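You operate a simulated robot arm through the tools that you are given. There is no shell and no other tool. Be economical: measure what you need, move in short steps, check, and stop when the job is done.

You are at the controls of a simulated two-armed robot. One attempt, no reset.

## Task
Put two of the small domes from the top of the tray bench on the top of the square table. Take the green shaker from the top of the tray bench and put it on the kettle stand. Stack the bottle labelled "Honey" from the top of the square table on top of the bottle marked "Vanilla". Fetch the wide brush from the top of the low bench and stand it on the top of the sample bench. Turn the doser dial to 15 g. Shut the cupboard door. Take the wide nozzle from the top of the steel worktop and leave it on the open side of the far belt. Take the sink plug and leave it on the near belt top. Press the tare button three times. Take the steel block on the top of the square table and put it away on the back ledge of the tunnel. Close the line drawer. Do these in any order. Set down upright: small dome, green shaker, wide brush, wide nozzle, steel block.

The check looks at the end state, three seconds after you hand in, the way a careful person would. Anything else that was tipped, shoved, dropped, spilled or broken makes it a failure.

## Robot
Two 7-joint arms with two-finger grippers on one trunk, on a base that drives. Base frame: it is fixed to the floor where the robot stands at the start and does not move with it; the origin is under the middle of the robot, x ahead of it, y to its left, z up. Lengths are in mm, angles in degrees, forces in N, time in s.
The left shoulder is at the start at [40, 170, 1148], the right one opposite. With the tool pointing down near the work surface each hand reaches from about 100 to 640 mm from the robot's upright axis, wherever it stands, measured 20 degrees to its own side. Places, roughly: back ledge of the tunnel (31x23 cm) [1480, 8500, 900]; bottle [-250, 2500, 750]; cupboard door [3100, 13400, 1700]; doser dial [3300, 11500, 800]; green shaker [750, -250, 1000]; kettle stand (59x20 cm) [1760, 2560, 420]; line drawer [4800, 3500, 700]; near belt top [4700, 5100, 900]; open side of the far belt (17x154 cm) [4720, 2640, 900]; sink plug (7x7x5 cm) [6700, 2300, 1000]; small dome (9x9x9 cm) [500, 0, 900]; steel block (5x5x5 cm) [-400, 2500, 800]; tare button [200, 5200, 900]; top of the sample bench [5600, 13600, 900]; top of the square table [-300, 2500, 800]; wide brush (5x2x13 cm) [2500, 11900, 700]; wide nozzle (4x4x5 cm) [7000, 3900, 1000]. Payload 2.69 kg a hand.
The tool frame of a hand sits at the grasp point between the pads (the TCP): z along the fingers, y along the line on which they close. The tips reach 20 mm beyond it. The gripper opens to 100 mm. The gripper's body begins 63 mm behind the TCP.
Orientation is that of the tool frame in the base frame, as a unit quaternion [x, y, z, w]. With the fingers straight down and closing along the base's y, the tool's x points along the base's -x, its y along +y and its z along -z.

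## Interface
- The arms move only by the tool servo_tool. It takes "left_steps", "right_steps" or both (then of equal length, played together; a hand with none holds still); each is a list of rows, each a list of 7 numbers: the shift along the base's x, y, z in units of 30 mm (1.0 is 30 mm), then the turn, a rotation vector about the base's x, y, z in units of 8 degrees (1.0 is 8 degrees), then the closure in counts, from 0 (fully open) to 255 (shut). In form: [[x, y, z, wx, wy, wz, jaw], ...]. A call has 1 to 20 rows; each row shifts and turns the commanded pose from where the row before left it. A call with a number of a shift or a turn outside -1 to 1 is refused whole. Rows are played at 5 a second. More than 50 mm and 8.6 degrees between two rows, or a gripper value outside its range, and nothing of the call is played. Where a pose cannot be reached the arm comes as near as it can. A force on the tool above 40 N (or 10 N above the force at the start of the call, whichever is more), or a blocked arm, ends the call early, and 0.2 s more pass. The fingers move at their own pace (about 108 mm/s each) and stop on an object; they squeeze with about 43 N. The grip force told is the motor's: it shows also when the fingers shut on nothing. Time passes only in rows, and 0.2 s behind the last, so rows that do not move let the fingers close. The reply holds the time, the measured pose of the TCP, the force on the tool along the base axes, the opening and the grip force, in the units named above and with some noise, with the torque about the TCP (base axes, N m) and any sound that the robot's microphone picked up, and new pictures: "pictures" is both (left out), scene, wrist or none (wrist: the cameras of the hands that moved).
- Cameras (640 x 400 px; columns grow to the right, rows downward): "scene" is now at [175.6, -25.2, 1084.6]; the picture's right is [-0.26, -0.96, 0.00], its down [-0.12, 0.03, -0.99] and it looks along [0.96, -0.26, -0.13] (base axes); focal length 214 px, centre (320, 200). "left" rides on the left gripper at [70, 19, -99] in its tool frame; the picture's right is [-0.26, 0.97, 0.00], its down [-0.75, -0.20, -0.63] and it looks along [-0.61, -0.16, 0.78] (tool axes); focal length 230 px, centre (320, 200). "right" rides on the right gripper at [70, -19, -99] in its tool frame; the picture's right is [0.26, 0.97, 0.00], its down [-0.75, 0.20, -0.63] and it looks along [-0.61, 0.16, 0.78] (tool axes); focal length 230 px, centre (320, 200). There is no depth. A picture from a camera that has moved, and an enlarged one, comes with that camera's place and axes in the base frame and with its lens.
- move_column(by): slides the trunk up (or, below 0, down) by that many mm; the arms and the scene camera ride with it, the base frame stays. It gives what a move gives, with no picture.
- steer(legs): drives the robot by 1 to 6 legs, each [ahead, turn to the left] in mm and degrees, along the robot's own axes; the way and the turn of a leg run together, so that a leg with both is an arc; at most 1500 mm and 180 degrees a leg. The arms and the cameras ride along, it lands a little off, and it stops where it bumps. It gives what a move gives, and a new picture of the scene camera.
- turn_head(pan, tilt): turns the head with the scene camera to pan (to the left, within 60 degrees either way) and tilt (down, from -29 to 69), counted from straight ahead of the robot. It gives what a move gives, and a new picture of the scene camera.
- zoom(camera, box): a new picture of the part [left, top, right, bottom] of that camera's present view, enlarged. It takes no simulated time.
- hand_in(): hands the job in; it is judged then, once.

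Work in short steps. Places have to be worked out from the pictures, the camera data and where the tool is seen: move nearer, look again, correct. Check each grasp and each placing, and mend what went wrong. You have 525 turns and 360 pictures in all, those below and enlarged ones among them. Open the grippers and draw the arms clear of the work before you hand the job in, unless the task says otherwise; then end with one line.

The tools are called after ">>>" as a command line: name --argument value ..., lists and objects as JSON in quotes. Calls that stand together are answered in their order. servo_tool: Moves the arms, as the interface text tells. Its arguments: {"type":"object","properties":{"left_steps":{"type":"array"},"right_steps":{"type":"array"},"pictures":{"type":"string","enum":["both","scene","wrist","none"]}},"required":[]} The other tools are called the same way: move_column (by) slides the trunk up or down; steer (legs) drives the base; turn_head (pan, tilt) turns the head that bears the scene camera; zoom (camera, box) takes an enlarged picture of a part of a camera's view; hand_in () hands the job in.

At the start:

```text
t: 0.0
left_tcp_pos: [430.6, 39.4, 1061.2]
left_tool_rot: [-0.001, 1.0, -0.001, -0.001]
left_ft_force: [0.3, 1.3, -0.3]
left_torque: [0.02, 0.0, 0.01]
left_finger_gap: 100.1
left_grip_force: 0.0
right_tcp_pos: [351.6, -248.2, 1100.0]
right_tool_rot: [0.0, 1.0, 0.0, -0.01]
right_ft_force: [-0.2, -0.1, 0.8]
right_torque: [-0.01, 0.03, -0.02]
right_finger_gap: 100.0
right_grip_force: 0.1
trunk travel left (down, up): [-375.0, 315.0]
robot x, y, heading: [-2.4, 0.7, -0.1]
head pan, tilt: [-15.4, 6.4]
```

scene: 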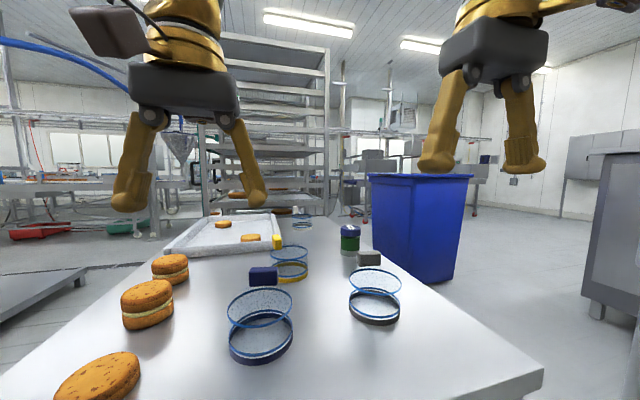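
right: 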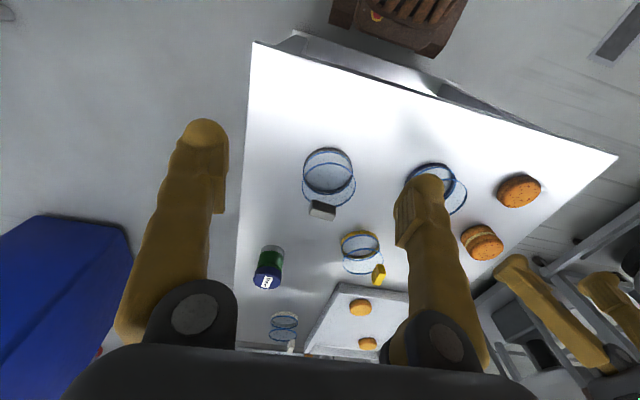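
left: 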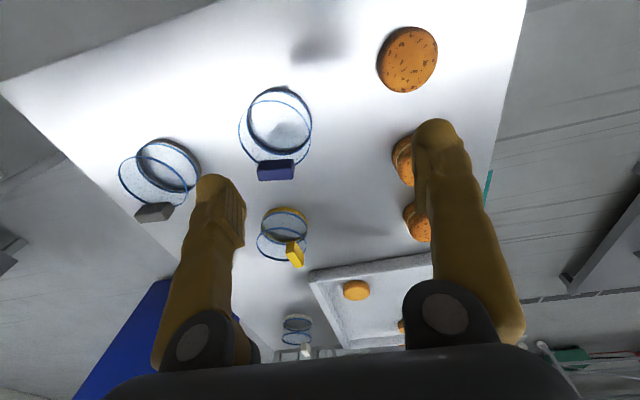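

The bench in front shows cookie-like pieces, glass cylinders with rims and a green/blue shaker. I zoom in to identify which are the domes.

>>> zoom --camera "scene" --box '[220, 200, 420, 370]'

>>> zoom --camera "left" --box '[100, 60, 350, 360]'

```text
2.35 times, centred on (320, 285) of scene
camera zoom: at [175.6, -25.2, 1084.6], right [-0.26, -0.96, 0.0], down [-0.12, 0.03, -0.99], along [0.96, -0.26, -0.13], focal length 505 px, centre (320, 0)
```

zoom: 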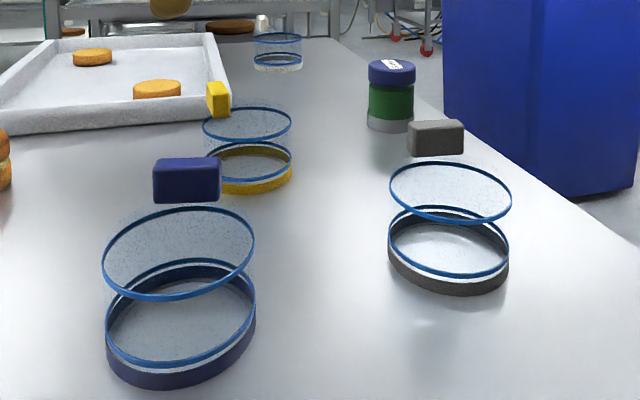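

```text
1.33 times, centred on (225, 210) of left
camera zoom: at [359.4, 58.9, 1159.8], right [0.26, 0.97, 0.0], down [0.75, -0.2, 0.63], along [0.61, -0.16, -0.78], focal length 307 px, centre (447, 187)
```

zoom: 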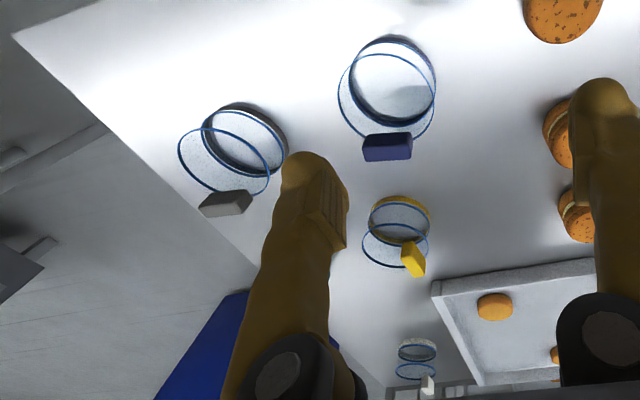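

The glass domes with coloured base and knob are all about 9 cm; bench top about z=850. Blue dome knob judged at about (467,-22,942), grey at (485,-195,942). I move the left hand above the blue knob and the right hand over the grey, high, and look.

>>> servo_tool --left_steps '[[0.6, -1, 0, 0, 0, 0, 0], [0.6, -1, 0, 0, 0, 0, 0], [0, 0, -1, 0, 0, 0, 0]]' --right_steps '[[1, 0.9, 0, 0, 0, 0, 0], [1, 0.9, 0, 0, 0, 0, 0], [1, 0, 0, 0, 0, 0, 0]]' --pictures "wrist"

```text
t: 0.8
left_tcp_pos: [450.4, -19.8, 1038.4]
left_tool_rot: [-0.001, 1.0, 0.001, 0.007]
left_ft_force: [-0.3, -0.4, 0.0]
left_torque: [-0.06, 0.04, -0.04]
left_finger_gap: 99.7
left_grip_force: 0.1
right_tcp_pos: [426.2, -192.8, 1104.4]
right_tool_rot: [-0.001, 1.0, 0.0, -0.005]
right_ft_force: [0.6, -0.6, -0.8]
right_torque: [-0.01, 0.03, -0.01]
right_finger_gap: 100.3
right_grip_force: 0.0
trunk travel left (down, up): [-375.0, 315.0]
robot x, y, heading: [-3.6, -0.1, -0.1]
head pan, tilt: [-15.4, 6.4]
camera right: at [357.7, -211.8, 1203.8], right [-0.26, 0.97, 0.0], down [0.76, 0.2, 0.62], along [0.6, 0.16, -0.78], focal length 230 px, centre (320, 200)
camera left: at [378.5, -0.4, 1136.2], right [0.26, 0.97, 0.0], down [0.74, -0.2, 0.64], along [0.62, -0.16, -0.77], focal length 230 px, centre (320, 200)
```

right: 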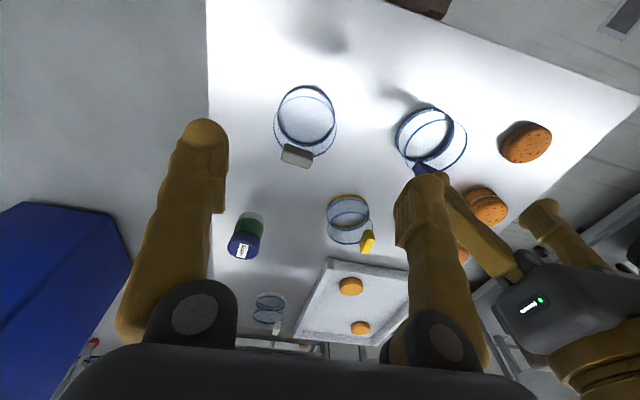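
left: 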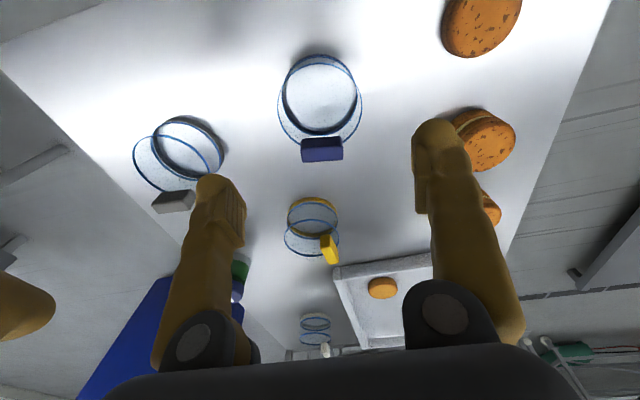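

The knobs triangulate about 25 mm off the base centres, so I need a closer look at the shape.

>>> zoom --camera "left" --box '[260, 40, 380, 175]'

>>> zoom --camera "right" --box '[250, 70, 370, 190]'

```text
2.96 times, centred on (320, 108) of left
camera zoom: at [378.5, -0.4, 1136.2], right [0.26, 0.97, 0.0], down [0.74, -0.2, 0.64], along [0.62, -0.16, -0.77], focal length 682 px, centre (320, 474)
```

zoom: 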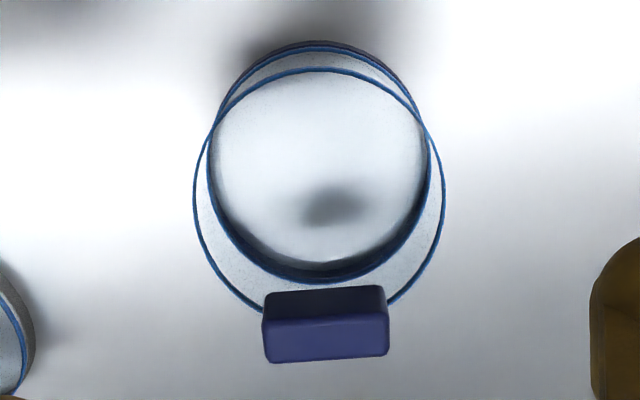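

```text
3.33 times, centred on (310, 130) of right
camera zoom: at [357.7, -211.8, 1203.8], right [-0.26, 0.97, 0.0], down [0.76, 0.2, 0.62], along [0.6, 0.16, -0.78], focal length 767 px, centre (353, 433)
```

zoom: 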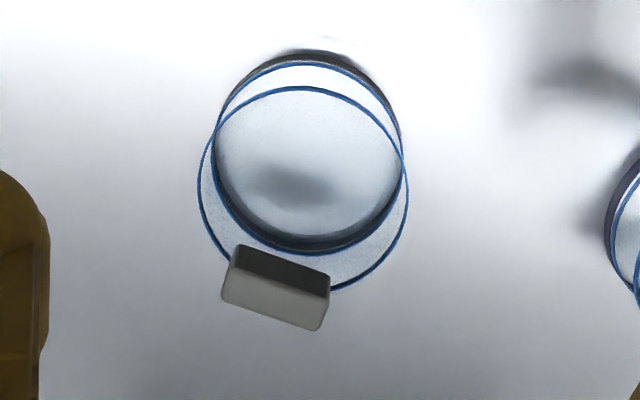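

The knob is a block (38x14x20 mm) near the top, at z 935–955: blue one at (474,-23), grey at (498,-205). I line both hands up and lower to above the knobs.

>>> servo_tool --left_steps '[[0.25, -0.1, -0.8, 0, 0, -0.7, 0], [0, 0, -0.4, 0, 0, -0.6, 0], [0, 0, 0, 0, 0, 0, 0], [0, 0, 0, 0, 0, 0, 0]]' --right_steps '[[0.95, -0.3, -0.8, 0, 0, -0.7, 0], [0.93, -0.06, -0.9, 0, 0, 0, 0], [0, 0, -0.9, 0, 0, 0, 0], [0, 0, -0.7, 0, 0, 0, 0]]' --pictures "wrist"

```text
t: 1.8
left_tcp_pos: [456.8, -23.6, 1003.0]
left_tool_rot: [0.091, 0.996, 0.0, 0.007]
left_ft_force: [0.3, -0.2, 0.2]
left_torque: [0.02, -0.01, -0.02]
left_finger_gap: 99.8
left_grip_force: 0.1
right_tcp_pos: [481.0, -204.4, 1006.9]
right_tool_rot: [0.047, 0.999, 0.0, -0.003]
right_ft_force: [-0.4, 0.3, 0.4]
right_torque: [-0.03, 0.0, 0.0]
right_finger_gap: 99.9
right_grip_force: 0.0
trunk travel left (down, up): [-375.0, 315.0]
robot x, y, heading: [-0.5, 0.6, 0.1]
head pan, tilt: [-15.4, 6.4]
camera right: at [411.2, -217.3, 1106.1], right [-0.17, 0.99, 0.0], down [0.77, 0.13, 0.62], along [0.62, 0.1, -0.78], focal length 230 px, centre (320, 200)
camera left: at [390.0, 8.0, 1100.3], right [0.43, 0.9, 0.01], down [0.69, -0.33, 0.64], along [0.58, -0.27, -0.77], focal length 230 px, centre (320, 200)
```

right: 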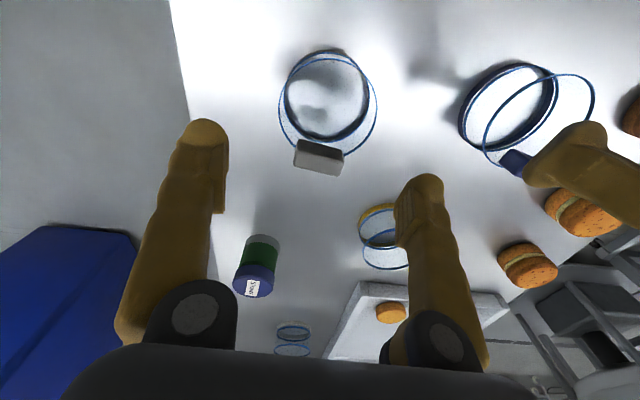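
left: 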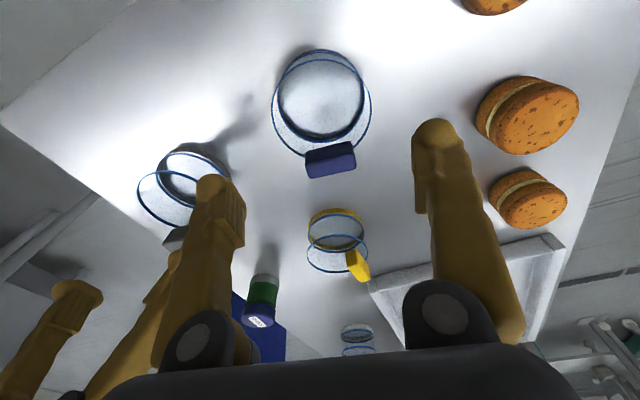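

Both hands sit about 17 mm short in x; knobs now at (475,-22) and (497,-205). I correct and lower most of the way, watching for lag.

>>> servo_tool --left_steps '[[0.6, 0.05, 0, 0, 0, 0, 0], [0, 0, -0.5, 0, 0, 0, 0], [0, 0, -0.6, 0, 0, 0, 0], [0, 0, 0, 0, 0, 0, 0], [0, 0, 0, 0, 0, 0, 0]]' --right_steps '[[0.53, 0, 0, 0, 0, 0, 0], [0, 0, -0.6, 0, 0, 0, 0], [0, 0, -0.6, 0, 0, 0, 0], [0, 0, 0, 0, 0, 0, 0], [0, 0, 0, 0, 0, 0, 0]]' --pictures "wrist"

```text
t: 3.0
left_tcp_pos: [486.9, -16.9, 987.7]
left_tool_rot: [0.077, 0.997, -0.014, 0.02]
left_ft_force: [0.6, -0.8, -0.4]
left_torque: [-0.01, 0.05, 0.04]
left_finger_gap: 100.0
left_grip_force: 0.0
right_tcp_pos: [496.9, -204.3, 968.5]
right_tool_rot: [0.047, 0.999, 0.0, -0.003]
right_ft_force: [-0.6, -0.1, 0.3]
right_torque: [0.01, 0.01, 0.01]
right_finger_gap: 100.0
right_grip_force: 0.0
trunk travel left (down, up): [-375.0, 315.0]
robot x, y, heading: [0.2, -1.5, -0.1]
head pan, tilt: [-15.4, 6.4]
camera right: at [426.8, -216.5, 1068.6], right [-0.16, 0.99, 0.0], down [0.77, 0.13, 0.62], along [0.62, 0.1, -0.78], focal length 230 px, centre (320, 200)
camera left: at [415.6, 16.3, 1082.4], right [0.4, 0.91, -0.01], down [0.69, -0.29, 0.67], along [0.6, -0.28, -0.75], focal length 230 px, centre (320, 200)
```

right: 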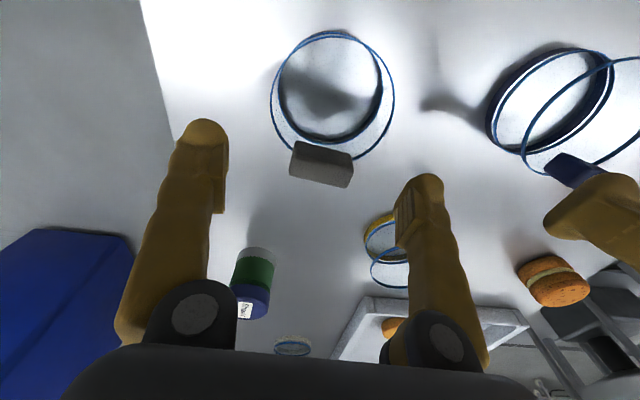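
left: 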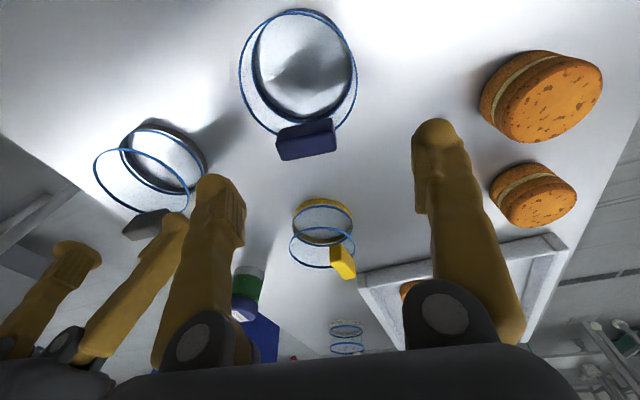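

Right hand is well above the grey knob; left seems kinematically strained (didn't descend). I lower the right 15 mm and close on the knob; left rises.

>>> servo_tool --left_steps '[[0, 0, 0.5, 0, 0, 0, 0], [0, 0, 0.5, 0, 0, 0, 0], [0, 0, 0, 0, 0, 0, 0], [0, 0, 0, 0, 0, 0, 0], [0, 0, 0, 0, 0, 0, 0]]' --right_steps '[[0, 0, -0.5, 0, 0, 0, 0], [0, 0, 0, 0, 0, 0, 0], [0, 0, 0, 0, 0, 0, 255], [0, 0, 0, 0, 0, 0, 255], [0, 0, 0, 0, 0, 0, 255]]' --pictures "scene"

```text
t: 4.2
left_tcp_pos: [479.2, -16.3, 1005.2]
left_tool_rot: [0.081, 0.997, -0.01, 0.01]
left_ft_force: [0.3, -0.6, -0.5]
left_torque: [0.0, -0.01, 0.0]
left_finger_gap: 99.8
left_grip_force: 0.0
right_tcp_pos: [496.9, -202.7, 955.2]
right_tool_rot: [0.048, 0.999, 0.0, -0.004]
right_ft_force: [-0.1, 0.2, -0.3]
right_torque: [-0.01, 0.04, 0.0]
right_finger_gap: 38.2
right_grip_force: 42.7
trunk travel left (down, up): [-375.0, 315.0]
robot x, y, heading: [-1.1, 0.1, 0.1]
head pan, tilt: [-15.4, 6.4]
camera scene: at [175.9, -25.2, 1084.6], right [-0.26, -0.96, 0.0], down [-0.13, 0.03, -0.99], along [0.96, -0.26, -0.13], focal length 214 px, centre (320, 200)
```

scene: 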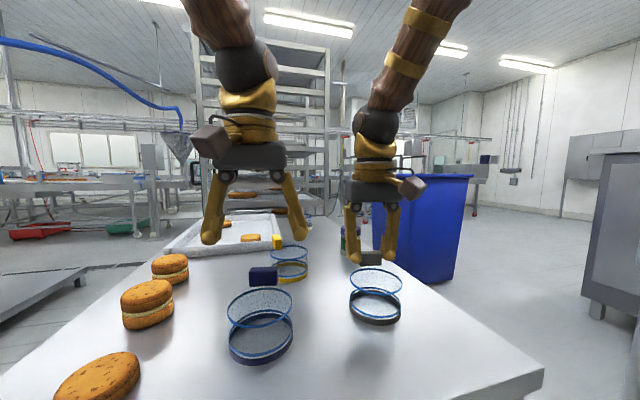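

Grip is on the grey knob (38 mm gap, 43 N). I lift it 60 mm and check that the whole dome comes.

>>> servo_tool --right_steps '[[0, 0, 0.5, 0, 0, 0, 255], [0, 0, 0.8, 0, 0, 0, 255], [0, 0, 0.8, 0, 0, 0, 255], [0, 0, 0, 0, 0, 0, 255]]' --pictures "both"

```text
t: 5.2
left_tcp_pos: [478.6, -18.6, 1006.8]
left_tool_rot: [0.082, 0.997, -0.009, 0.011]
left_ft_force: [-0.7, 0.0, 0.4]
left_torque: [0.03, 0.01, 0.0]
left_finger_gap: 100.0
left_grip_force: 0.1
right_tcp_pos: [497.0, -203.6, 1017.6]
right_tool_rot: [0.048, 0.999, 0.0, -0.004]
right_ft_force: [0.9, 0.0, 0.3]
right_torque: [-0.05, -0.01, -0.02]
right_finger_gap: 37.9
right_grip_force: 43.2
trunk travel left (down, up): [-375.0, 315.0]
robot x, y, heading: [0.0, -0.2, 0.2]
head pan, tilt: [-15.4, 6.4]
camera scene: at [176.0, -25.3, 1084.6], right [-0.26, -0.96, 0.0], down [-0.13, 0.03, -0.99], along [0.96, -0.26, -0.13], focal length 214 px, centre (320, 200)
camera right: at [427.2, -216.4, 1117.3], right [-0.16, 0.99, 0.0], down [0.77, 0.13, 0.62], along [0.62, 0.1, -0.78], focal length 230 px, centre (320, 200)
```

scene: 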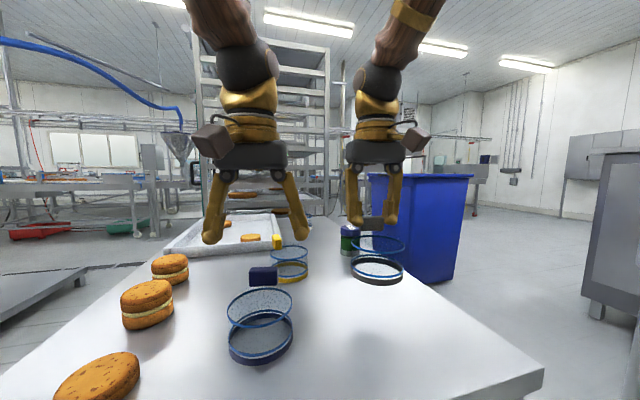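
right: 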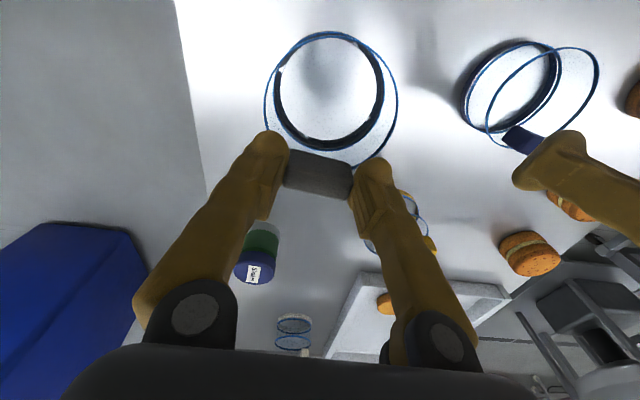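

The dome lifts as one piece. I raise the trunk 150 mm so the left arm can reach down better.

>>> move_column --by 150

>>> servo_tool --left_steps '[[0, 0, -1, 0, 0, 0, 0], [0, 0, -1, 0, 0, 0, 0], [0, 0, -1, 0, 0, 0, 0], [0, 0, -1, 0, 0, 0, 0], [0, 0, -1, 0, 0, 0, 0], [0, 0, 0, 0, 0, 0, 0]]' --pictures "wrist"

```text
t: 7.0
left_tcp_pos: [479.0, -16.9, 1154.0]
left_tool_rot: [0.082, 0.997, -0.009, 0.008]
left_ft_force: [-0.6, 0.5, 0.0]
left_torque: [0.01, 0.0, -0.05]
left_finger_gap: 99.9
left_grip_force: 0.0
right_tcp_pos: [496.7, -204.2, 1167.6]
right_tool_rot: [0.048, 0.999, 0.0, -0.003]
right_ft_force: [-1.0, 0.2, -0.2]
right_torque: [-0.03, -0.01, 0.0]
right_finger_gap: 38.3
right_grip_force: 42.9
trunk travel left (down, up): [-525.0, 165.0]
robot x, y, heading: [0.3, -1.6, 0.2]
head pan, tilt: [-15.4, 6.4]
```

```text
t: 8.6
left_tcp_pos: [472.1, 3.9, 1014.7]
left_tool_rot: [0.049, 0.998, -0.023, 0.012]
left_ft_force: [-0.2, -1.3, 0.4]
left_torque: [0.02, -0.07, -0.01]
left_finger_gap: 99.8
left_grip_force: 0.1
right_tcp_pos: [474.6, -203.2, 1178.7]
right_tool_rot: [0.048, 0.999, 0.0, 0.007]
right_ft_force: [-1.2, -0.7, 1.3]
right_torque: [-0.02, -0.1, 0.02]
right_finger_gap: 38.0
right_grip_force: 43.0
trunk travel left (down, up): [-525.0, 165.0]
robot x, y, heading: [-0.1, -3.2, 0.0]
head pan, tilt: [-15.4, 6.4]
stopped in row 6 (left hand): the arm was blocked; the commanded pose is now the measured one
camera left: at [401.7, 32.3, 1109.9], right [0.35, 0.94, -0.04], down [0.71, -0.24, 0.66], along [0.61, -0.26, -0.75], focal length 230 px, centre (320, 200)
```

left: 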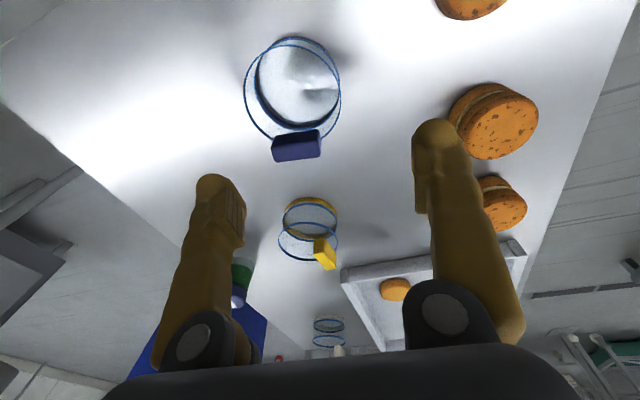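

The arms touched each other (right was pushed back 22 mm). I raise the left, move the right hand outward with its dome, and check the scene.

>>> servo_tool --left_steps '[[0, 0.5, 0.5, 0, 0, 0, 0], [0, 0.5, 0.5, 0, 0, 0, 0], [0, 0, 0, 0, 0, 0, 0], [0, 0, 0, 0, 0, 0, 0], [0, 0, 0, 0, 0, 0, 0], [0, 0, 0, 0, 0, 0, 0]]' --right_steps '[[0, -1, 0, 0, 0, 0, 255], [0, -1, 0, 0, 0, 0, 255], [0, -1, 0, 0, 0, 0, 255], [0, -1, 0, 0, 0, 0, 255], [0, -1, 0, 0, 0, 0, 255], [0, 0, 0, 0, 0, 0, 255]]' --pictures "scene"

```text
t: 9.9
left_tcp_pos: [474.2, 24.1, 1048.7]
left_tool_rot: [0.059, 0.998, -0.018, 0.018]
left_ft_force: [-0.1, 1.2, -0.3]
left_torque: [-0.01, -0.01, 0.02]
left_finger_gap: 100.0
left_grip_force: 0.0
right_tcp_pos: [479.6, -353.7, 1173.8]
right_tool_rot: [0.049, 0.999, 0.001, 0.004]
right_ft_force: [-0.5, 0.5, -0.2]
right_torque: [-0.02, 0.0, 0.02]
right_finger_gap: 38.1
right_grip_force: 43.2
trunk travel left (down, up): [-525.0, 165.0]
robot x, y, heading: [2.8, -0.9, 0.1]
head pan, tilt: [-15.4, 6.4]
camera scene: at [178.1, -24.6, 1234.7], right [-0.26, -0.96, 0.01], down [-0.12, 0.03, -0.99], along [0.96, -0.26, -0.13], focal length 214 px, centre (320, 200)
```

scene: 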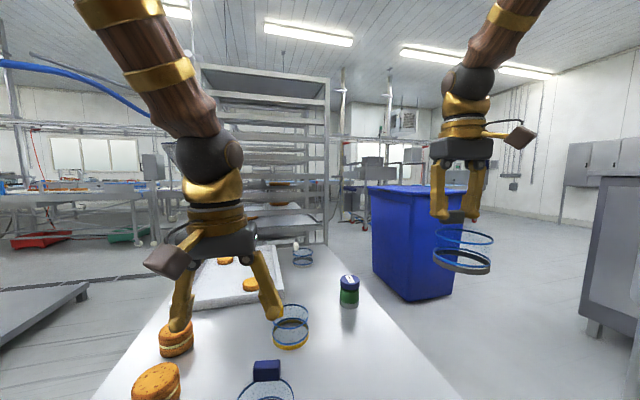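

The domes and arms are clear now. I realign the left hand over the blue knob and descend to about 980.

>>> servo_tool --left_steps '[[0.1, -0.95, 0, 0.33, 0.17, -0.55, 0], [0, -0.92, -0.6, 0, 0, 0, 0], [0, 0, -0.8, 0, 0, 0, 0], [0, 0, -0.8, 0, 0, 0, 0], [0, 0, 0, 0, 0, 0, 0], [0, 0, 0, 0, 0, 0, 0]]' --pictures "wrist"

```text
t: 11.3
left_tcp_pos: [490.4, -18.4, 988.3]
left_tool_rot: [0.071, 0.997, -0.009, 0.004]
left_ft_force: [0.4, -0.5, -0.2]
left_torque: [0.02, -0.02, -0.03]
left_finger_gap: 99.8
left_grip_force: 0.0
right_tcp_pos: [479.9, -354.1, 1173.9]
right_tool_rot: [0.049, 0.999, 0.001, 0.004]
right_ft_force: [0.3, -0.4, -0.5]
right_torque: [0.0, -0.03, 0.01]
right_finger_gap: 38.4
right_grip_force: 42.6
trunk travel left (down, up): [-525.0, 165.0]
robot x, y, heading: [-1.0, -0.1, -0.1]
head pan, tilt: [-15.4, 6.4]
camera left: at [423.1, 12.5, 1084.8], right [0.39, 0.92, -0.01], down [0.71, -0.29, 0.64], along [0.58, -0.26, -0.77], focal length 230 px, centre (320, 200)
```

left: 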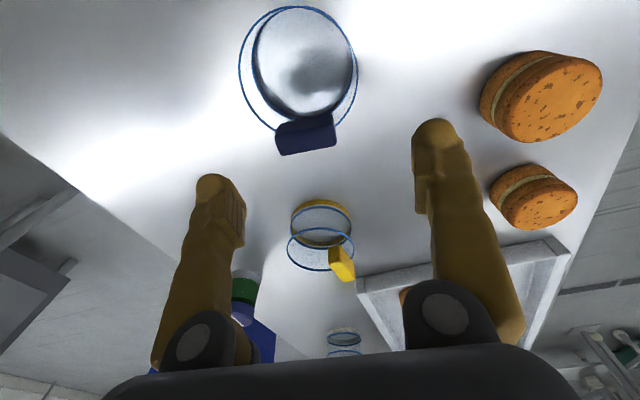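

Left hand reads (490,-18,988); knob is at about (474,-22). I correct the offset and go down 20.

>>> servo_tool --left_steps '[[-0.53, -0.12, 0, 0, 0, -0.2, 0], [0, 0, -0.7, 0, 0, 0, 0], [0, 0, 0, 0, 0, 0, 0], [0, 0, 0, 0, 0, 0, 0]]' --pictures "none"

```text
t: 12.3
left_tcp_pos: [475.9, -23.6, 966.0]
left_tool_rot: [0.086, 0.996, -0.01, 0.006]
left_ft_force: [0.4, 1.0, -0.5]
left_torque: [0.01, 0.01, 0.01]
left_finger_gap: 100.0
left_grip_force: 0.1
right_tcp_pos: [478.7, -353.4, 1174.4]
right_tool_rot: [0.048, 0.999, 0.001, 0.005]
right_ft_force: [-1.0, -0.6, 0.0]
right_torque: [0.02, -0.01, -0.02]
right_finger_gap: 38.5
right_grip_force: 43.2
trunk travel left (down, up): [-525.0, 165.0]
robot x, y, heading: [0.1, 0.1, 0.1]
head pan, tilt: [-15.4, 6.4]
```

Now at (476,-24,966). Down 12 more, then close and lift a little.

>>> servo_tool --left_steps '[[0, 0.05, -0.4, 0.1, 0.05, 0, 0], [0, 0, 0, 0, 0, 0, 0], [0, 0, 0, 0, 0, 0, 255], [0, 0, 0, 0, 0, 0, 255], [0, 0, 0, 0, 0, 0, 255], [0, 0, 0, 0, 0, 0, 255]]' --pictures "wrist"

```text
t: 13.8
left_tcp_pos: [473.5, -21.0, 952.3]
left_tool_rot: [0.089, 0.996, 0.001, 0.002]
left_ft_force: [5.0, -6.8, 28.4]
left_torque: [-0.03, 0.33, 0.11]
left_finger_gap: 38.4
left_grip_force: 43.3
right_tcp_pos: [479.3, -353.6, 1174.8]
right_tool_rot: [0.047, 0.999, 0.001, 0.006]
right_ft_force: [0.8, 0.1, 0.7]
right_torque: [0.01, 0.0, 0.04]
right_finger_gap: 38.1
right_grip_force: 42.3
trunk travel left (down, up): [-525.0, 165.0]
robot x, y, heading: [-0.1, 0.1, -0.0]
head pan, tilt: [-15.4, 6.4]
camera left: at [407.7, 9.0, 1051.4], right [0.42, 0.91, 0.0], down [0.7, -0.33, 0.63], along [0.57, -0.27, -0.78], focal length 230 px, centre (320, 200)
```

left: 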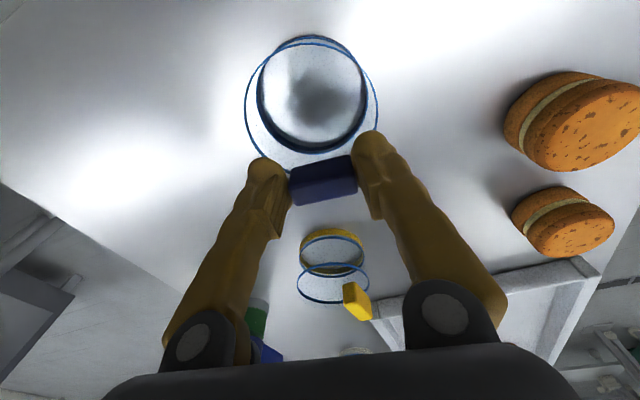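

Gripped the blue knob. Lift 90 mm and look; also turn head left to survey the way toward the square table.

>>> servo_tool --left_steps '[[0, 0, 0.5, 0, 0, 0, 255], [0, 0, 0.9, 0, 0, 0, 255], [0, 0.2, 0.9, 0, 0, 0, 255], [0, 0.4, 0.9, 0, 0, 0, 255], [-0.5, 0.5, 0.9, 0, 0, 0, 255], [0, 0, 0, 0, 0, 0, 255]]' --pictures "wrist"

>>> turn_head --pan 60 --tilt 20

```text
t: 15.2
left_tcp_pos: [451.2, 4.9, 1074.2]
left_tool_rot: [0.098, 0.995, 0.0, -0.001]
left_ft_force: [-0.2, -0.3, 0.2]
left_torque: [0.0, -0.02, -0.02]
left_finger_gap: 38.2
left_grip_force: 42.9
right_tcp_pos: [477.8, -354.9, 1174.1]
right_tool_rot: [0.048, 0.999, 0.001, 0.005]
right_ft_force: [0.1, 1.1, -1.2]
right_torque: [0.01, -0.04, -0.02]
right_finger_gap: 38.3
right_grip_force: 42.1
trunk travel left (down, up): [-525.0, 165.0]
robot x, y, heading: [-0.1, -0.5, 0.0]
head pan, tilt: [-15.4, 6.4]
camera left: at [385.5, 37.2, 1174.1], right [0.44, 0.9, 0.0], down [0.7, -0.34, 0.63], along [0.56, -0.28, -0.78], focal length 230 px, centre (320, 200)
```

left: 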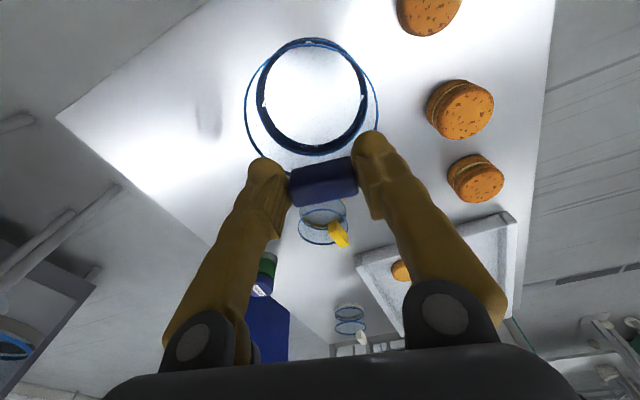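

```text
t: 16.6
left_tcp_pos: [451.1, 2.9, 1079.1]
left_tool_rot: [0.101, 0.995, -0.003, 0.002]
left_ft_force: [-0.1, 1.2, 0.5]
left_torque: [0.02, -0.03, 0.0]
left_finger_gap: 38.1
left_grip_force: 43.4
right_tcp_pos: [478.7, -354.2, 1173.7]
right_tool_rot: [0.048, 0.999, 0.001, 0.004]
right_ft_force: [-0.3, 0.6, -0.5]
right_torque: [0.01, -0.02, 0.0]
right_finger_gap: 38.2
right_grip_force: 43.6
trunk travel left (down, up): [-525.0, 165.0]
robot x, y, heading: [0.2, 3.2, -0.1]
head pan, tilt: [60.0, 20.0]
camera scene: at [135.7, 79.8, 1213.3], right [0.87, -0.5, -0.02], down [-0.19, -0.3, -0.94], along [0.46, 0.81, -0.35], focal length 214 px, centre (320, 200)
```

scene: 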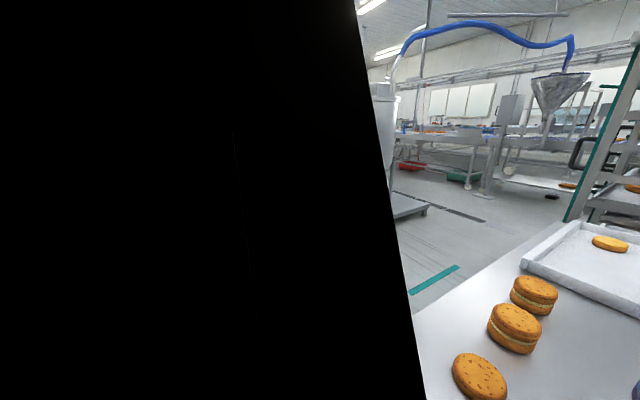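

Left dome lifted fine. The left half of the view is occluded by the arm. I back off 250 mm and turn left 90° with head straight to see the way.

>>> turn_head --pan 0 --tilt 20

>>> steer --legs '[[-250, 0], [0, 90]]'

```text
t: 17.9
left_tcp_pos: [452.0, 3.9, 1077.9]
left_tool_rot: [0.1, 0.995, -0.002, 0.001]
left_ft_force: [0.2, 0.6, -0.1]
left_torque: [-0.02, -0.01, 0.01]
left_finger_gap: 38.2
left_grip_force: 42.9
right_tcp_pos: [479.2, -354.1, 1174.3]
right_tool_rot: [0.048, 0.999, 0.001, 0.005]
right_ft_force: [0.0, 0.1, -1.6]
right_torque: [-0.03, -0.02, 0.01]
right_finger_gap: 38.2
right_grip_force: 42.8
trunk travel left (down, up): [-525.0, 165.0]
robot x, y, heading: [1.6, 1.5, -0.3]
head pan, tilt: [0.0, 20.0]
camera scene: at [182.2, -0.8, 1212.5], right [0.0, -1.0, 0.0], down [-0.36, 0.0, -0.93], along [0.93, 0.0, -0.36], focal length 214 px, centre (320, 200)
```

scene: 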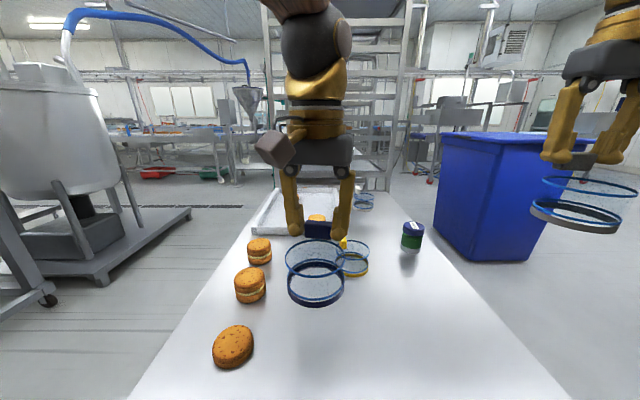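

```text
t: 23.7
left_tcp_pos: [-250.8, 448.4, 1074.1]
left_tool_rot: [-0.628, 0.778, 0.003, -0.003]
left_ft_force: [0.4, 1.5, -0.9]
left_torque: [0.01, -0.03, 0.0]
left_finger_gap: 38.3
left_grip_force: 43.1
right_tcp_pos: [104.5, 479.6, 1173.9]
right_tool_rot: [-0.673, 0.74, 0.003, 0.003]
right_ft_force: [0.1, 0.0, -0.6]
right_torque: [0.02, -0.04, 0.03]
right_finger_gap: 38.3
right_grip_force: 42.9
trunk travel left (down, up): [-525.0, 165.0]
robot x, y, heading: [-238.5, -0.0, 90.2]
head pan, tilt: [0.0, 20.0]
camera scene: at [-239.8, 184.1, 1212.5], right [1.0, 0.0, 0.0], down [0.0, -0.36, -0.93], along [0.0, 0.93, -0.36], focal length 214 px, centre (320, 200)
```

scene: 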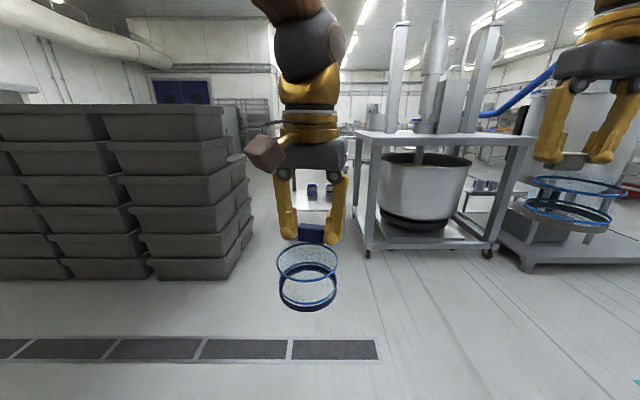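

I zoom to see the square table seen behind the left gripper.

>>> zoom --camera "scene" --box '[220, 100, 400, 270]'

```text
2.35 times, centred on (310, 185) of scene
camera zoom: at [-239.8, 184.1, 1212.5], right [1.0, 0.0, 0.0], down [0.0, -0.36, -0.93], along [0.0, 0.93, -0.36], focal length 505 px, centre (344, 235)
```

zoom: 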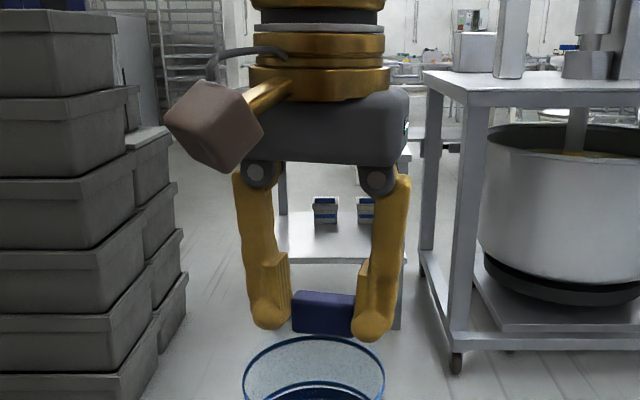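

The square table (x≈-540..30, near edge y≈2200) lies straight ahead between crates and the mixer frame. I shift both hands 114 mm left to clear the mixer frame, then drive 1300 forward.

>>> servo_tool --left_steps '[[-1, 0, 0, 0, 0, 0, 255], [-1, 0, 0, 0, 0, 0, 255], [-1, 0, 0, 0, 0, 0, 255], [-1, 0, 0, 0, 0, 0, 255], [0, 0, 0, 0, 0, 0, 255]]' --right_steps '[[-1, 0, 0, 0, 0, 0, 255], [-1, 0, 0, 0, 0, 0, 255], [-1, 0, 0, 0, 0, 0, 255], [-1, 0, 0, 0, 0, 0, 255], [0, 0, 0, 0, 0, 0, 255]]' --pictures "none"

>>> steer --legs '[[1300, 0]]'

```text
t: 24.9
left_tcp_pos: [-368.8, 432.3, 1080.0]
left_tool_rot: [-0.629, 0.778, 0.01, 0.001]
left_ft_force: [0.5, -1.0, -0.4]
left_torque: [0.02, 0.01, 0.0]
left_finger_gap: 38.2
left_grip_force: 43.1
right_tcp_pos: [-14.6, 460.4, 1182.5]
right_tool_rot: [-0.672, 0.74, 0.011, 0.007]
right_ft_force: [-0.2, 0.1, -0.9]
right_torque: [0.01, 0.03, 0.03]
right_finger_gap: 38.3
right_grip_force: 42.9
trunk travel left (down, up): [-525.0, 165.0]
robot x, y, heading: [-233.4, 2.0, 90.1]
head pan, tilt: [0.0, 20.0]
```

```text
t: 31.4
left_tcp_pos: [-365.7, 1734.5, 1079.0]
left_tool_rot: [-0.626, 0.78, 0.008, 0.001]
left_ft_force: [0.3, 0.1, -0.4]
left_torque: [-0.02, 0.0, 0.03]
left_finger_gap: 38.3
left_grip_force: 43.0
right_tcp_pos: [-10.7, 1762.2, 1182.0]
right_tool_rot: [-0.67, 0.742, 0.01, 0.008]
right_ft_force: [0.5, 0.4, -0.9]
right_torque: [0.02, 0.01, 0.0]
right_finger_gap: 38.3
right_grip_force: 42.7
trunk travel left (down, up): [-525.0, 165.0]
robot x, y, heading: [-233.7, 1302.2, 89.6]
head pan, tilt: [0.0, 20.0]
camera scene: at [-236.0, 1485.4, 1212.4], right [1.0, -0.01, 0.0], down [0.0, -0.36, -0.93], along [0.0, 0.93, -0.36], focal length 214 px, centre (320, 200)
```

scene: 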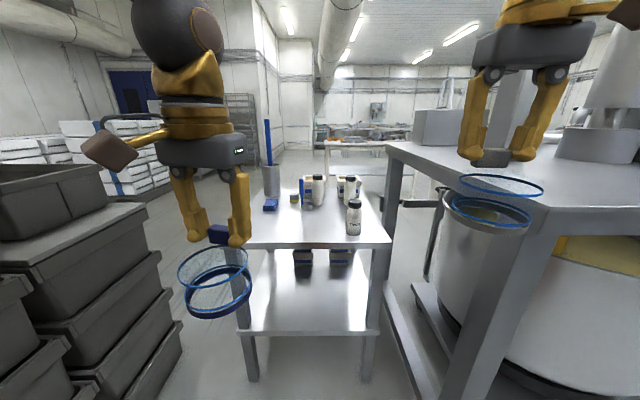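

Frame on the right is at about x=211, top z≈990, below the dome. I zoom in on the square table top.

>>> zoom --camera "scene" --box '[230, 140, 410, 260]'

```text
3.33 times, centred on (320, 200) of scene
camera zoom: at [-236.0, 1485.4, 1212.4], right [1.0, -0.01, 0.0], down [0.0, -0.36, -0.93], along [0.0, 0.93, -0.36], focal length 715 px, centre (320, 200)
```

zoom: 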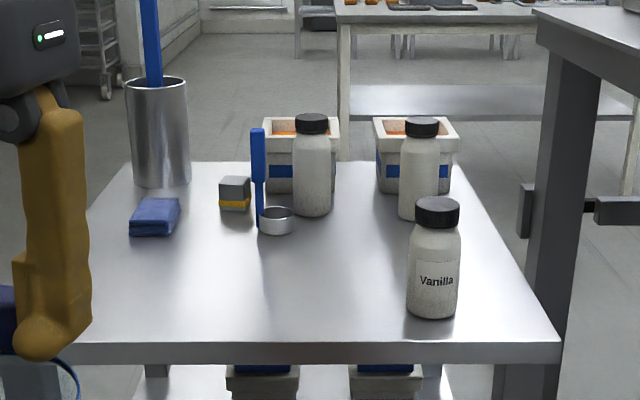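

Vanilla is the front-right bottle; two other bottles show no label from here. Free space at front-left for the domes. I drive 500 forward.

>>> steer --legs '[[500, 0]]'

>>> turn_head --pan 0 --tilt 40

```text
t: 34.4
left_tcp_pos: [-370.9, 2222.7, 1086.3]
left_tool_rot: [-0.632, 0.775, 0.016, 0.006]
left_ft_force: [-0.2, 0.4, -1.1]
left_torque: [-0.01, -0.03, -0.01]
left_finger_gap: 38.5
left_grip_force: 43.5
right_tcp_pos: [-17.7, 2252.9, 1188.5]
right_tool_rot: [-0.675, 0.737, 0.016, 0.014]
right_ft_force: [0.0, -0.7, -0.9]
right_torque: [-0.03, 0.0, -0.01]
right_finger_gap: 38.5
right_grip_force: 43.3
trunk travel left (down, up): [-525.0, 165.0]
robot x, y, heading: [-238.8, 1807.3, 90.4]
head pan, tilt: [0.0, 20.0]
camera scene: at [-239.2, 1991.0, 1212.4], right [1.0, 0.01, 0.0], down [0.0, -0.36, -0.93], along [-0.01, 0.93, -0.36], focal length 214 px, centre (320, 200)
```

scene: 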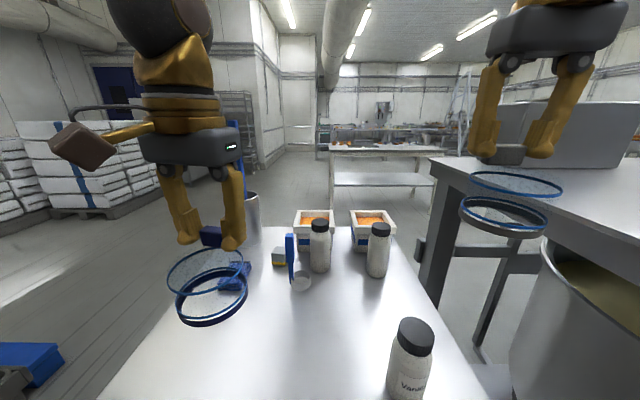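

```text
t: 35.2
left_tcp_pos: [-371.9, 2204.5, 1092.4]
left_tool_rot: [-0.632, 0.774, 0.023, 0.011]
left_ft_force: [1.6, 0.2, -0.2]
left_torque: [-0.01, 0.01, 0.02]
left_finger_gap: 38.2
left_grip_force: 43.1
right_tcp_pos: [-15.7, 2232.5, 1196.8]
right_tool_rot: [-0.675, 0.737, 0.022, 0.019]
right_ft_force: [0.2, 0.1, -0.5]
right_torque: [-0.02, 0.01, 0.0]
right_finger_gap: 38.4
right_grip_force: 42.6
trunk travel left (down, up): [-525.0, 165.0]
robot x, y, heading: [-235.4, 1808.5, 90.4]
head pan, tilt: [0.0, 40.0]
camera scene: at [-239.1, 1981.1, 1181.4], right [1.0, 0.01, 0.0], down [0.01, -0.65, -0.76], along [-0.01, 0.76, -0.65], focal length 214 px, centre (320, 200)
```

scene: 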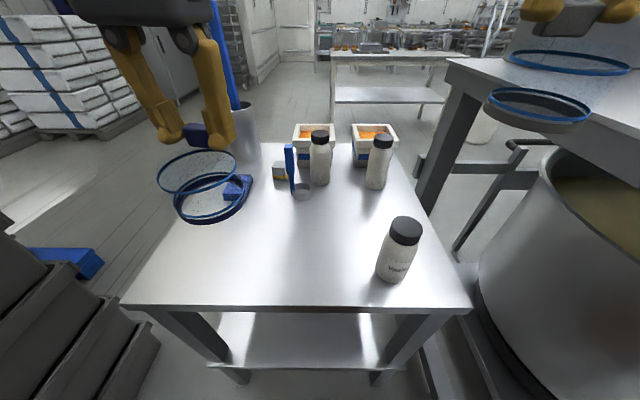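

Table top: x -594..24, y 2147..2785, z≈795. Vanilla at (-95,2209), steel block about (-367,2526). I move the left dome to about (-480,2290) while correcting its slight tilt, and lower partway.

>>> servo_tool --left_steps '[[-0.9, 0.7, 0, -0.35, -0.09, 0, 255], [-0.9, 0.7, 0, 0, 0, 0, 255], [-0.9, 0.7, -0.8, 0, 0, 0, 255], [-0.9, 0.5, -0.8, 0, 0, 0, 255], [0, 0, -0.8, 0, 0, 0, 255], [0, 0, -0.8, 0, 0, 0, 255], [0, 0, -0.8, 0, 0, 0, 255], [0, 0, 0, 0, 0, 0, 255], [0, 0, 0, 0, 0, 0, 255]]' --pictures "scene"

```text
t: 37.2
left_tcp_pos: [-480.5, 2283.9, 972.4]
left_tool_rot: [-0.632, 0.775, -0.001, 0.001]
left_ft_force: [0.1, -0.2, -0.4]
left_torque: [-0.01, 0.0, -0.01]
left_finger_gap: 38.5
left_grip_force: 43.4
right_tcp_pos: [-16.7, 2232.8, 1195.7]
right_tool_rot: [-0.676, 0.736, 0.022, 0.019]
right_ft_force: [0.2, 0.0, -0.5]
right_torque: [-0.01, -0.01, -0.02]
right_finger_gap: 38.2
right_grip_force: 42.9
trunk travel left (down, up): [-525.0, 165.0]
robot x, y, heading: [-237.4, 1806.1, 90.6]
head pan, tilt: [0.0, 40.0]
camera scene: at [-239.1, 1982.1, 1181.2], right [1.0, 0.01, 0.0], down [0.01, -0.66, -0.75], along [-0.01, 0.75, -0.66], focal length 214 px, centre (320, 200)
```

scene: 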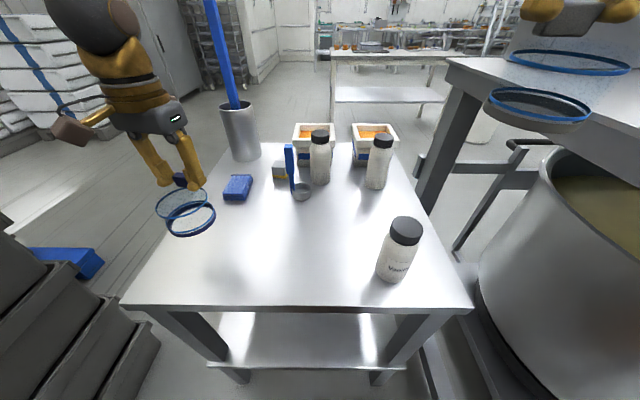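

Upright and over the free front-left corner. I lower to about 905.

>>> servo_tool --left_steps '[[0, 0, -0.8, 0, 0, 0, 255], [0, 0, -0.8, 0, 0, 0, 255], [0, 0, -0.6, 0, 0, 0, 255], [0, 0, 0, 0, 0, 0, 255]]' --pictures "scene"

```text
t: 38.2
left_tcp_pos: [-480.4, 2284.0, 907.1]
left_tool_rot: [-0.633, 0.775, 0.0, 0.0]
left_ft_force: [1.1, 0.1, -1.0]
left_torque: [0.01, -0.03, -0.05]
left_finger_gap: 38.2
left_grip_force: 42.6
right_tcp_pos: [-17.0, 2231.7, 1195.8]
right_tool_rot: [-0.675, 0.737, 0.022, 0.018]
right_ft_force: [-0.5, -0.5, 0.4]
right_torque: [0.02, -0.01, 0.01]
right_finger_gap: 38.5
right_grip_force: 43.1
trunk travel left (down, up): [-525.0, 165.0]
robot x, y, heading: [-233.8, 1807.7, 90.4]
head pan, tilt: [0.0, 40.0]
camera scene: at [-239.0, 1981.8, 1181.2], right [1.0, 0.01, 0.0], down [0.01, -0.66, -0.75], along [-0.01, 0.75, -0.66], focal length 214 px, centre (320, 200)
```

scene: 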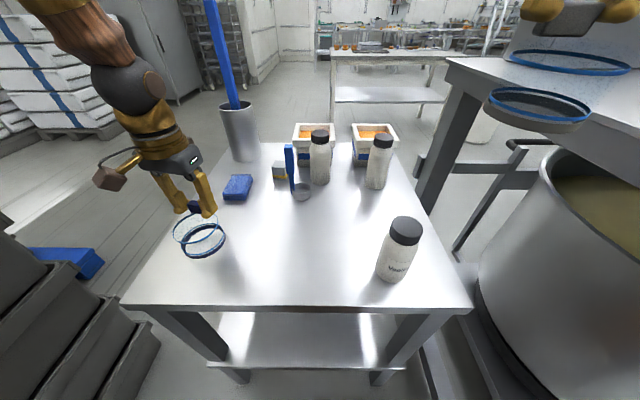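

Lower in 3 mm steps until contact force appears.

>>> servo_tool --left_steps '[[0, 0, -0.12, 0, 0, 0, 255], [0, 0, -0.12, 0, 0, 0, 255], [0, 0, -0.12, 0, 0, 0, 255], [0, 0, 0, 0, 0, 0, 255]]' --pictures "none"

```text
t: 39.2
left_tcp_pos: [-480.7, 2282.7, 896.1]
left_tool_rot: [-0.632, 0.775, 0.0, 0.0]
left_ft_force: [-0.1, -0.2, -0.5]
left_torque: [0.02, -0.01, 0.01]
left_finger_gap: 38.1
left_grip_force: 43.3
right_tcp_pos: [-17.0, 2232.7, 1194.3]
right_tool_rot: [-0.675, 0.737, 0.022, 0.018]
right_ft_force: [-0.5, 0.1, 0.2]
right_torque: [0.0, 0.03, 0.0]
right_finger_gap: 38.2
right_grip_force: 42.9
trunk travel left (down, up): [-525.0, 165.0]
robot x, y, heading: [-235.9, 1809.1, 90.5]
head pan, tilt: [0.0, 40.0]
```

>>> servo_tool --left_steps '[[0, 0, -0.1, 0, 0, 0, 255], [0, 0, -0.1, 0, 0, 0, 255], [0, 0, 0, 0, 0, 0, 255]]' --pictures "none"

```text
t: 40.0
left_tcp_pos: [-480.0, 2282.9, 891.0]
left_tool_rot: [-0.632, 0.775, 0.003, 0.002]
left_ft_force: [-0.5, 0.1, 24.7]
left_torque: [-0.57, 0.11, 0.01]
left_finger_gap: 38.4
left_grip_force: 43.1
right_tcp_pos: [-16.4, 2231.3, 1196.7]
right_tool_rot: [-0.675, 0.737, 0.022, 0.019]
right_ft_force: [0.0, 0.1, -0.7]
right_torque: [-0.03, -0.03, 0.03]
right_finger_gap: 38.1
right_grip_force: 43.2
trunk travel left (down, up): [-525.0, 165.0]
robot x, y, heading: [-235.2, 1804.8, 90.7]
head pan, tilt: [0.0, 40.0]
```

Contact (25 N) at z≈891. I ease up 1 mm, open, and rise 120 mm.

>>> servo_tool --left_steps '[[0, 0, 0.05, 0, 0, 0, 255], [0, 0, 0, 0, 0, 0, 150], [0, 0, 0, 0, 0, 0, 80], [0, 0, 0, 0, 0, 0, 0], [0, 0, 0, 0, 0, 0, 0], [0, 0, 0.6, 0, 0, 0, 0], [0, 0, 1, 0, 0, 0, 0], [0, 0, 1, 0, 0, 0, 0], [-0.5, -0.5, 1, 0, 0, 0, 0], [-1, -1, 0.5, 0, 0, 0, 0], [-1, -1, 0, 0, 0, 0, 0]]' --pictures "scene"

```text
t: 42.4
left_tcp_pos: [-556.7, 2205.6, 1014.0]
left_tool_rot: [-0.632, 0.775, -0.001, 0.001]
left_ft_force: [0.4, -0.4, -0.8]
left_torque: [0.03, -0.02, -0.02]
left_finger_gap: 100.0
left_grip_force: 0.0
right_tcp_pos: [-17.1, 2232.0, 1196.5]
right_tool_rot: [-0.676, 0.737, 0.022, 0.019]
right_ft_force: [0.0, 0.7, -0.7]
right_torque: [0.0, 0.02, 0.01]
right_finger_gap: 38.3
right_grip_force: 42.6
trunk travel left (down, up): [-525.0, 165.0]
robot x, y, heading: [-238.9, 1807.4, 90.7]
head pan, tilt: [0.0, 40.0]
camera scene: at [-239.9, 1981.3, 1181.3], right [1.0, 0.01, 0.0], down [0.01, -0.66, -0.76], along [-0.01, 0.76, -0.66], focal length 214 px, centre (320, 200)
```

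scene: 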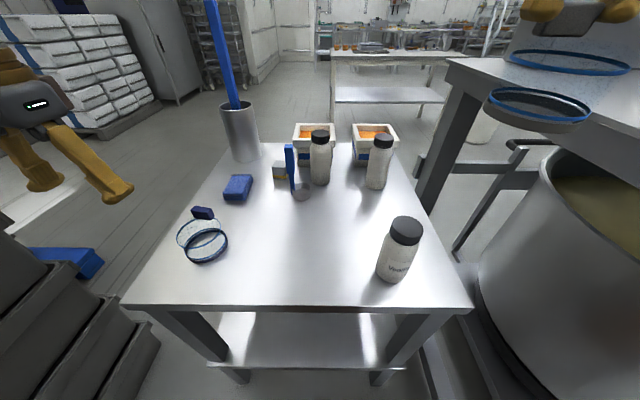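

Blue dome stands. Now the right dome goes to about (-320,2280): translate left with tilt fix, then lower to ~1000.

>>> servo_tool --right_steps '[[-1, 0.2, 0, -0.42, 0, 0, 255], [-1, 0.2, 0, 0, 0, 0, 255], [-1, 0.2, 0, 0, 0, 0, 255], [-1, 0.2, 0, 0, 0, 0, 255], [-1, 0.2, 0, 0, 0, 0, 255], [-1, 0.2, 0, 0, 0, 0, 255], [-1, 0.2, -0.9, 0, 0, 0, 255], [-1, 0.2, -0.9, 0, 0, 0, 255], [-1, 0, -0.9, 0, 0, 0, 255], [-1, 0, -0.9, 0, 0, 0, 255], [0, 0, -0.9, 0, 0, 0, 255], [0, 0, -0.9, 0, 0, 0, 255], [0, 0, -0.9, 0, 0, 0, 255], [0, 0, 0, 0, 0, 0, 255]]' --pictures "scene"

```text
t: 45.4
left_tcp_pos: [-555.2, 2206.4, 1014.0]
left_tool_rot: [-0.632, 0.775, -0.001, 0.0]
left_ft_force: [1.3, 0.1, -0.1]
left_torque: [-0.01, 0.03, 0.01]
left_finger_gap: 99.8
left_grip_force: 0.1
right_tcp_pos: [-304.6, 2294.9, 1013.7]
right_tool_rot: [-0.659, 0.752, 0.008, -0.009]
right_ft_force: [-0.2, 0.2, -0.1]
right_torque: [0.01, -0.01, 0.0]
right_finger_gap: 38.2
right_grip_force: 42.7
trunk travel left (down, up): [-525.0, 165.0]
robot x, y, heading: [-236.7, 1808.5, 90.3]
head pan, tilt: [0.0, 40.0]
camera scene: at [-239.2, 1981.7, 1181.3], right [1.0, 0.01, 0.0], down [0.01, -0.66, -0.75], along [-0.01, 0.75, -0.66], focal length 214 px, centre (320, 200)
```

scene: 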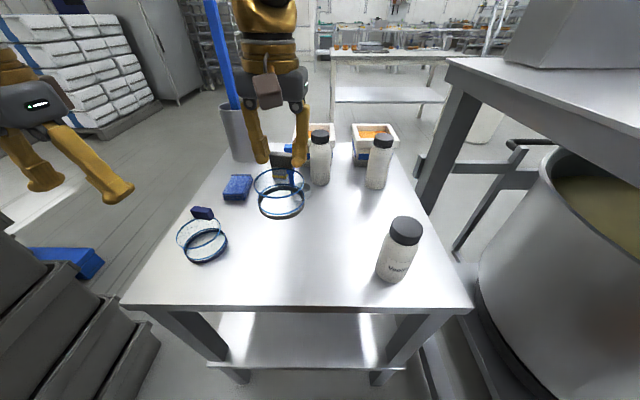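

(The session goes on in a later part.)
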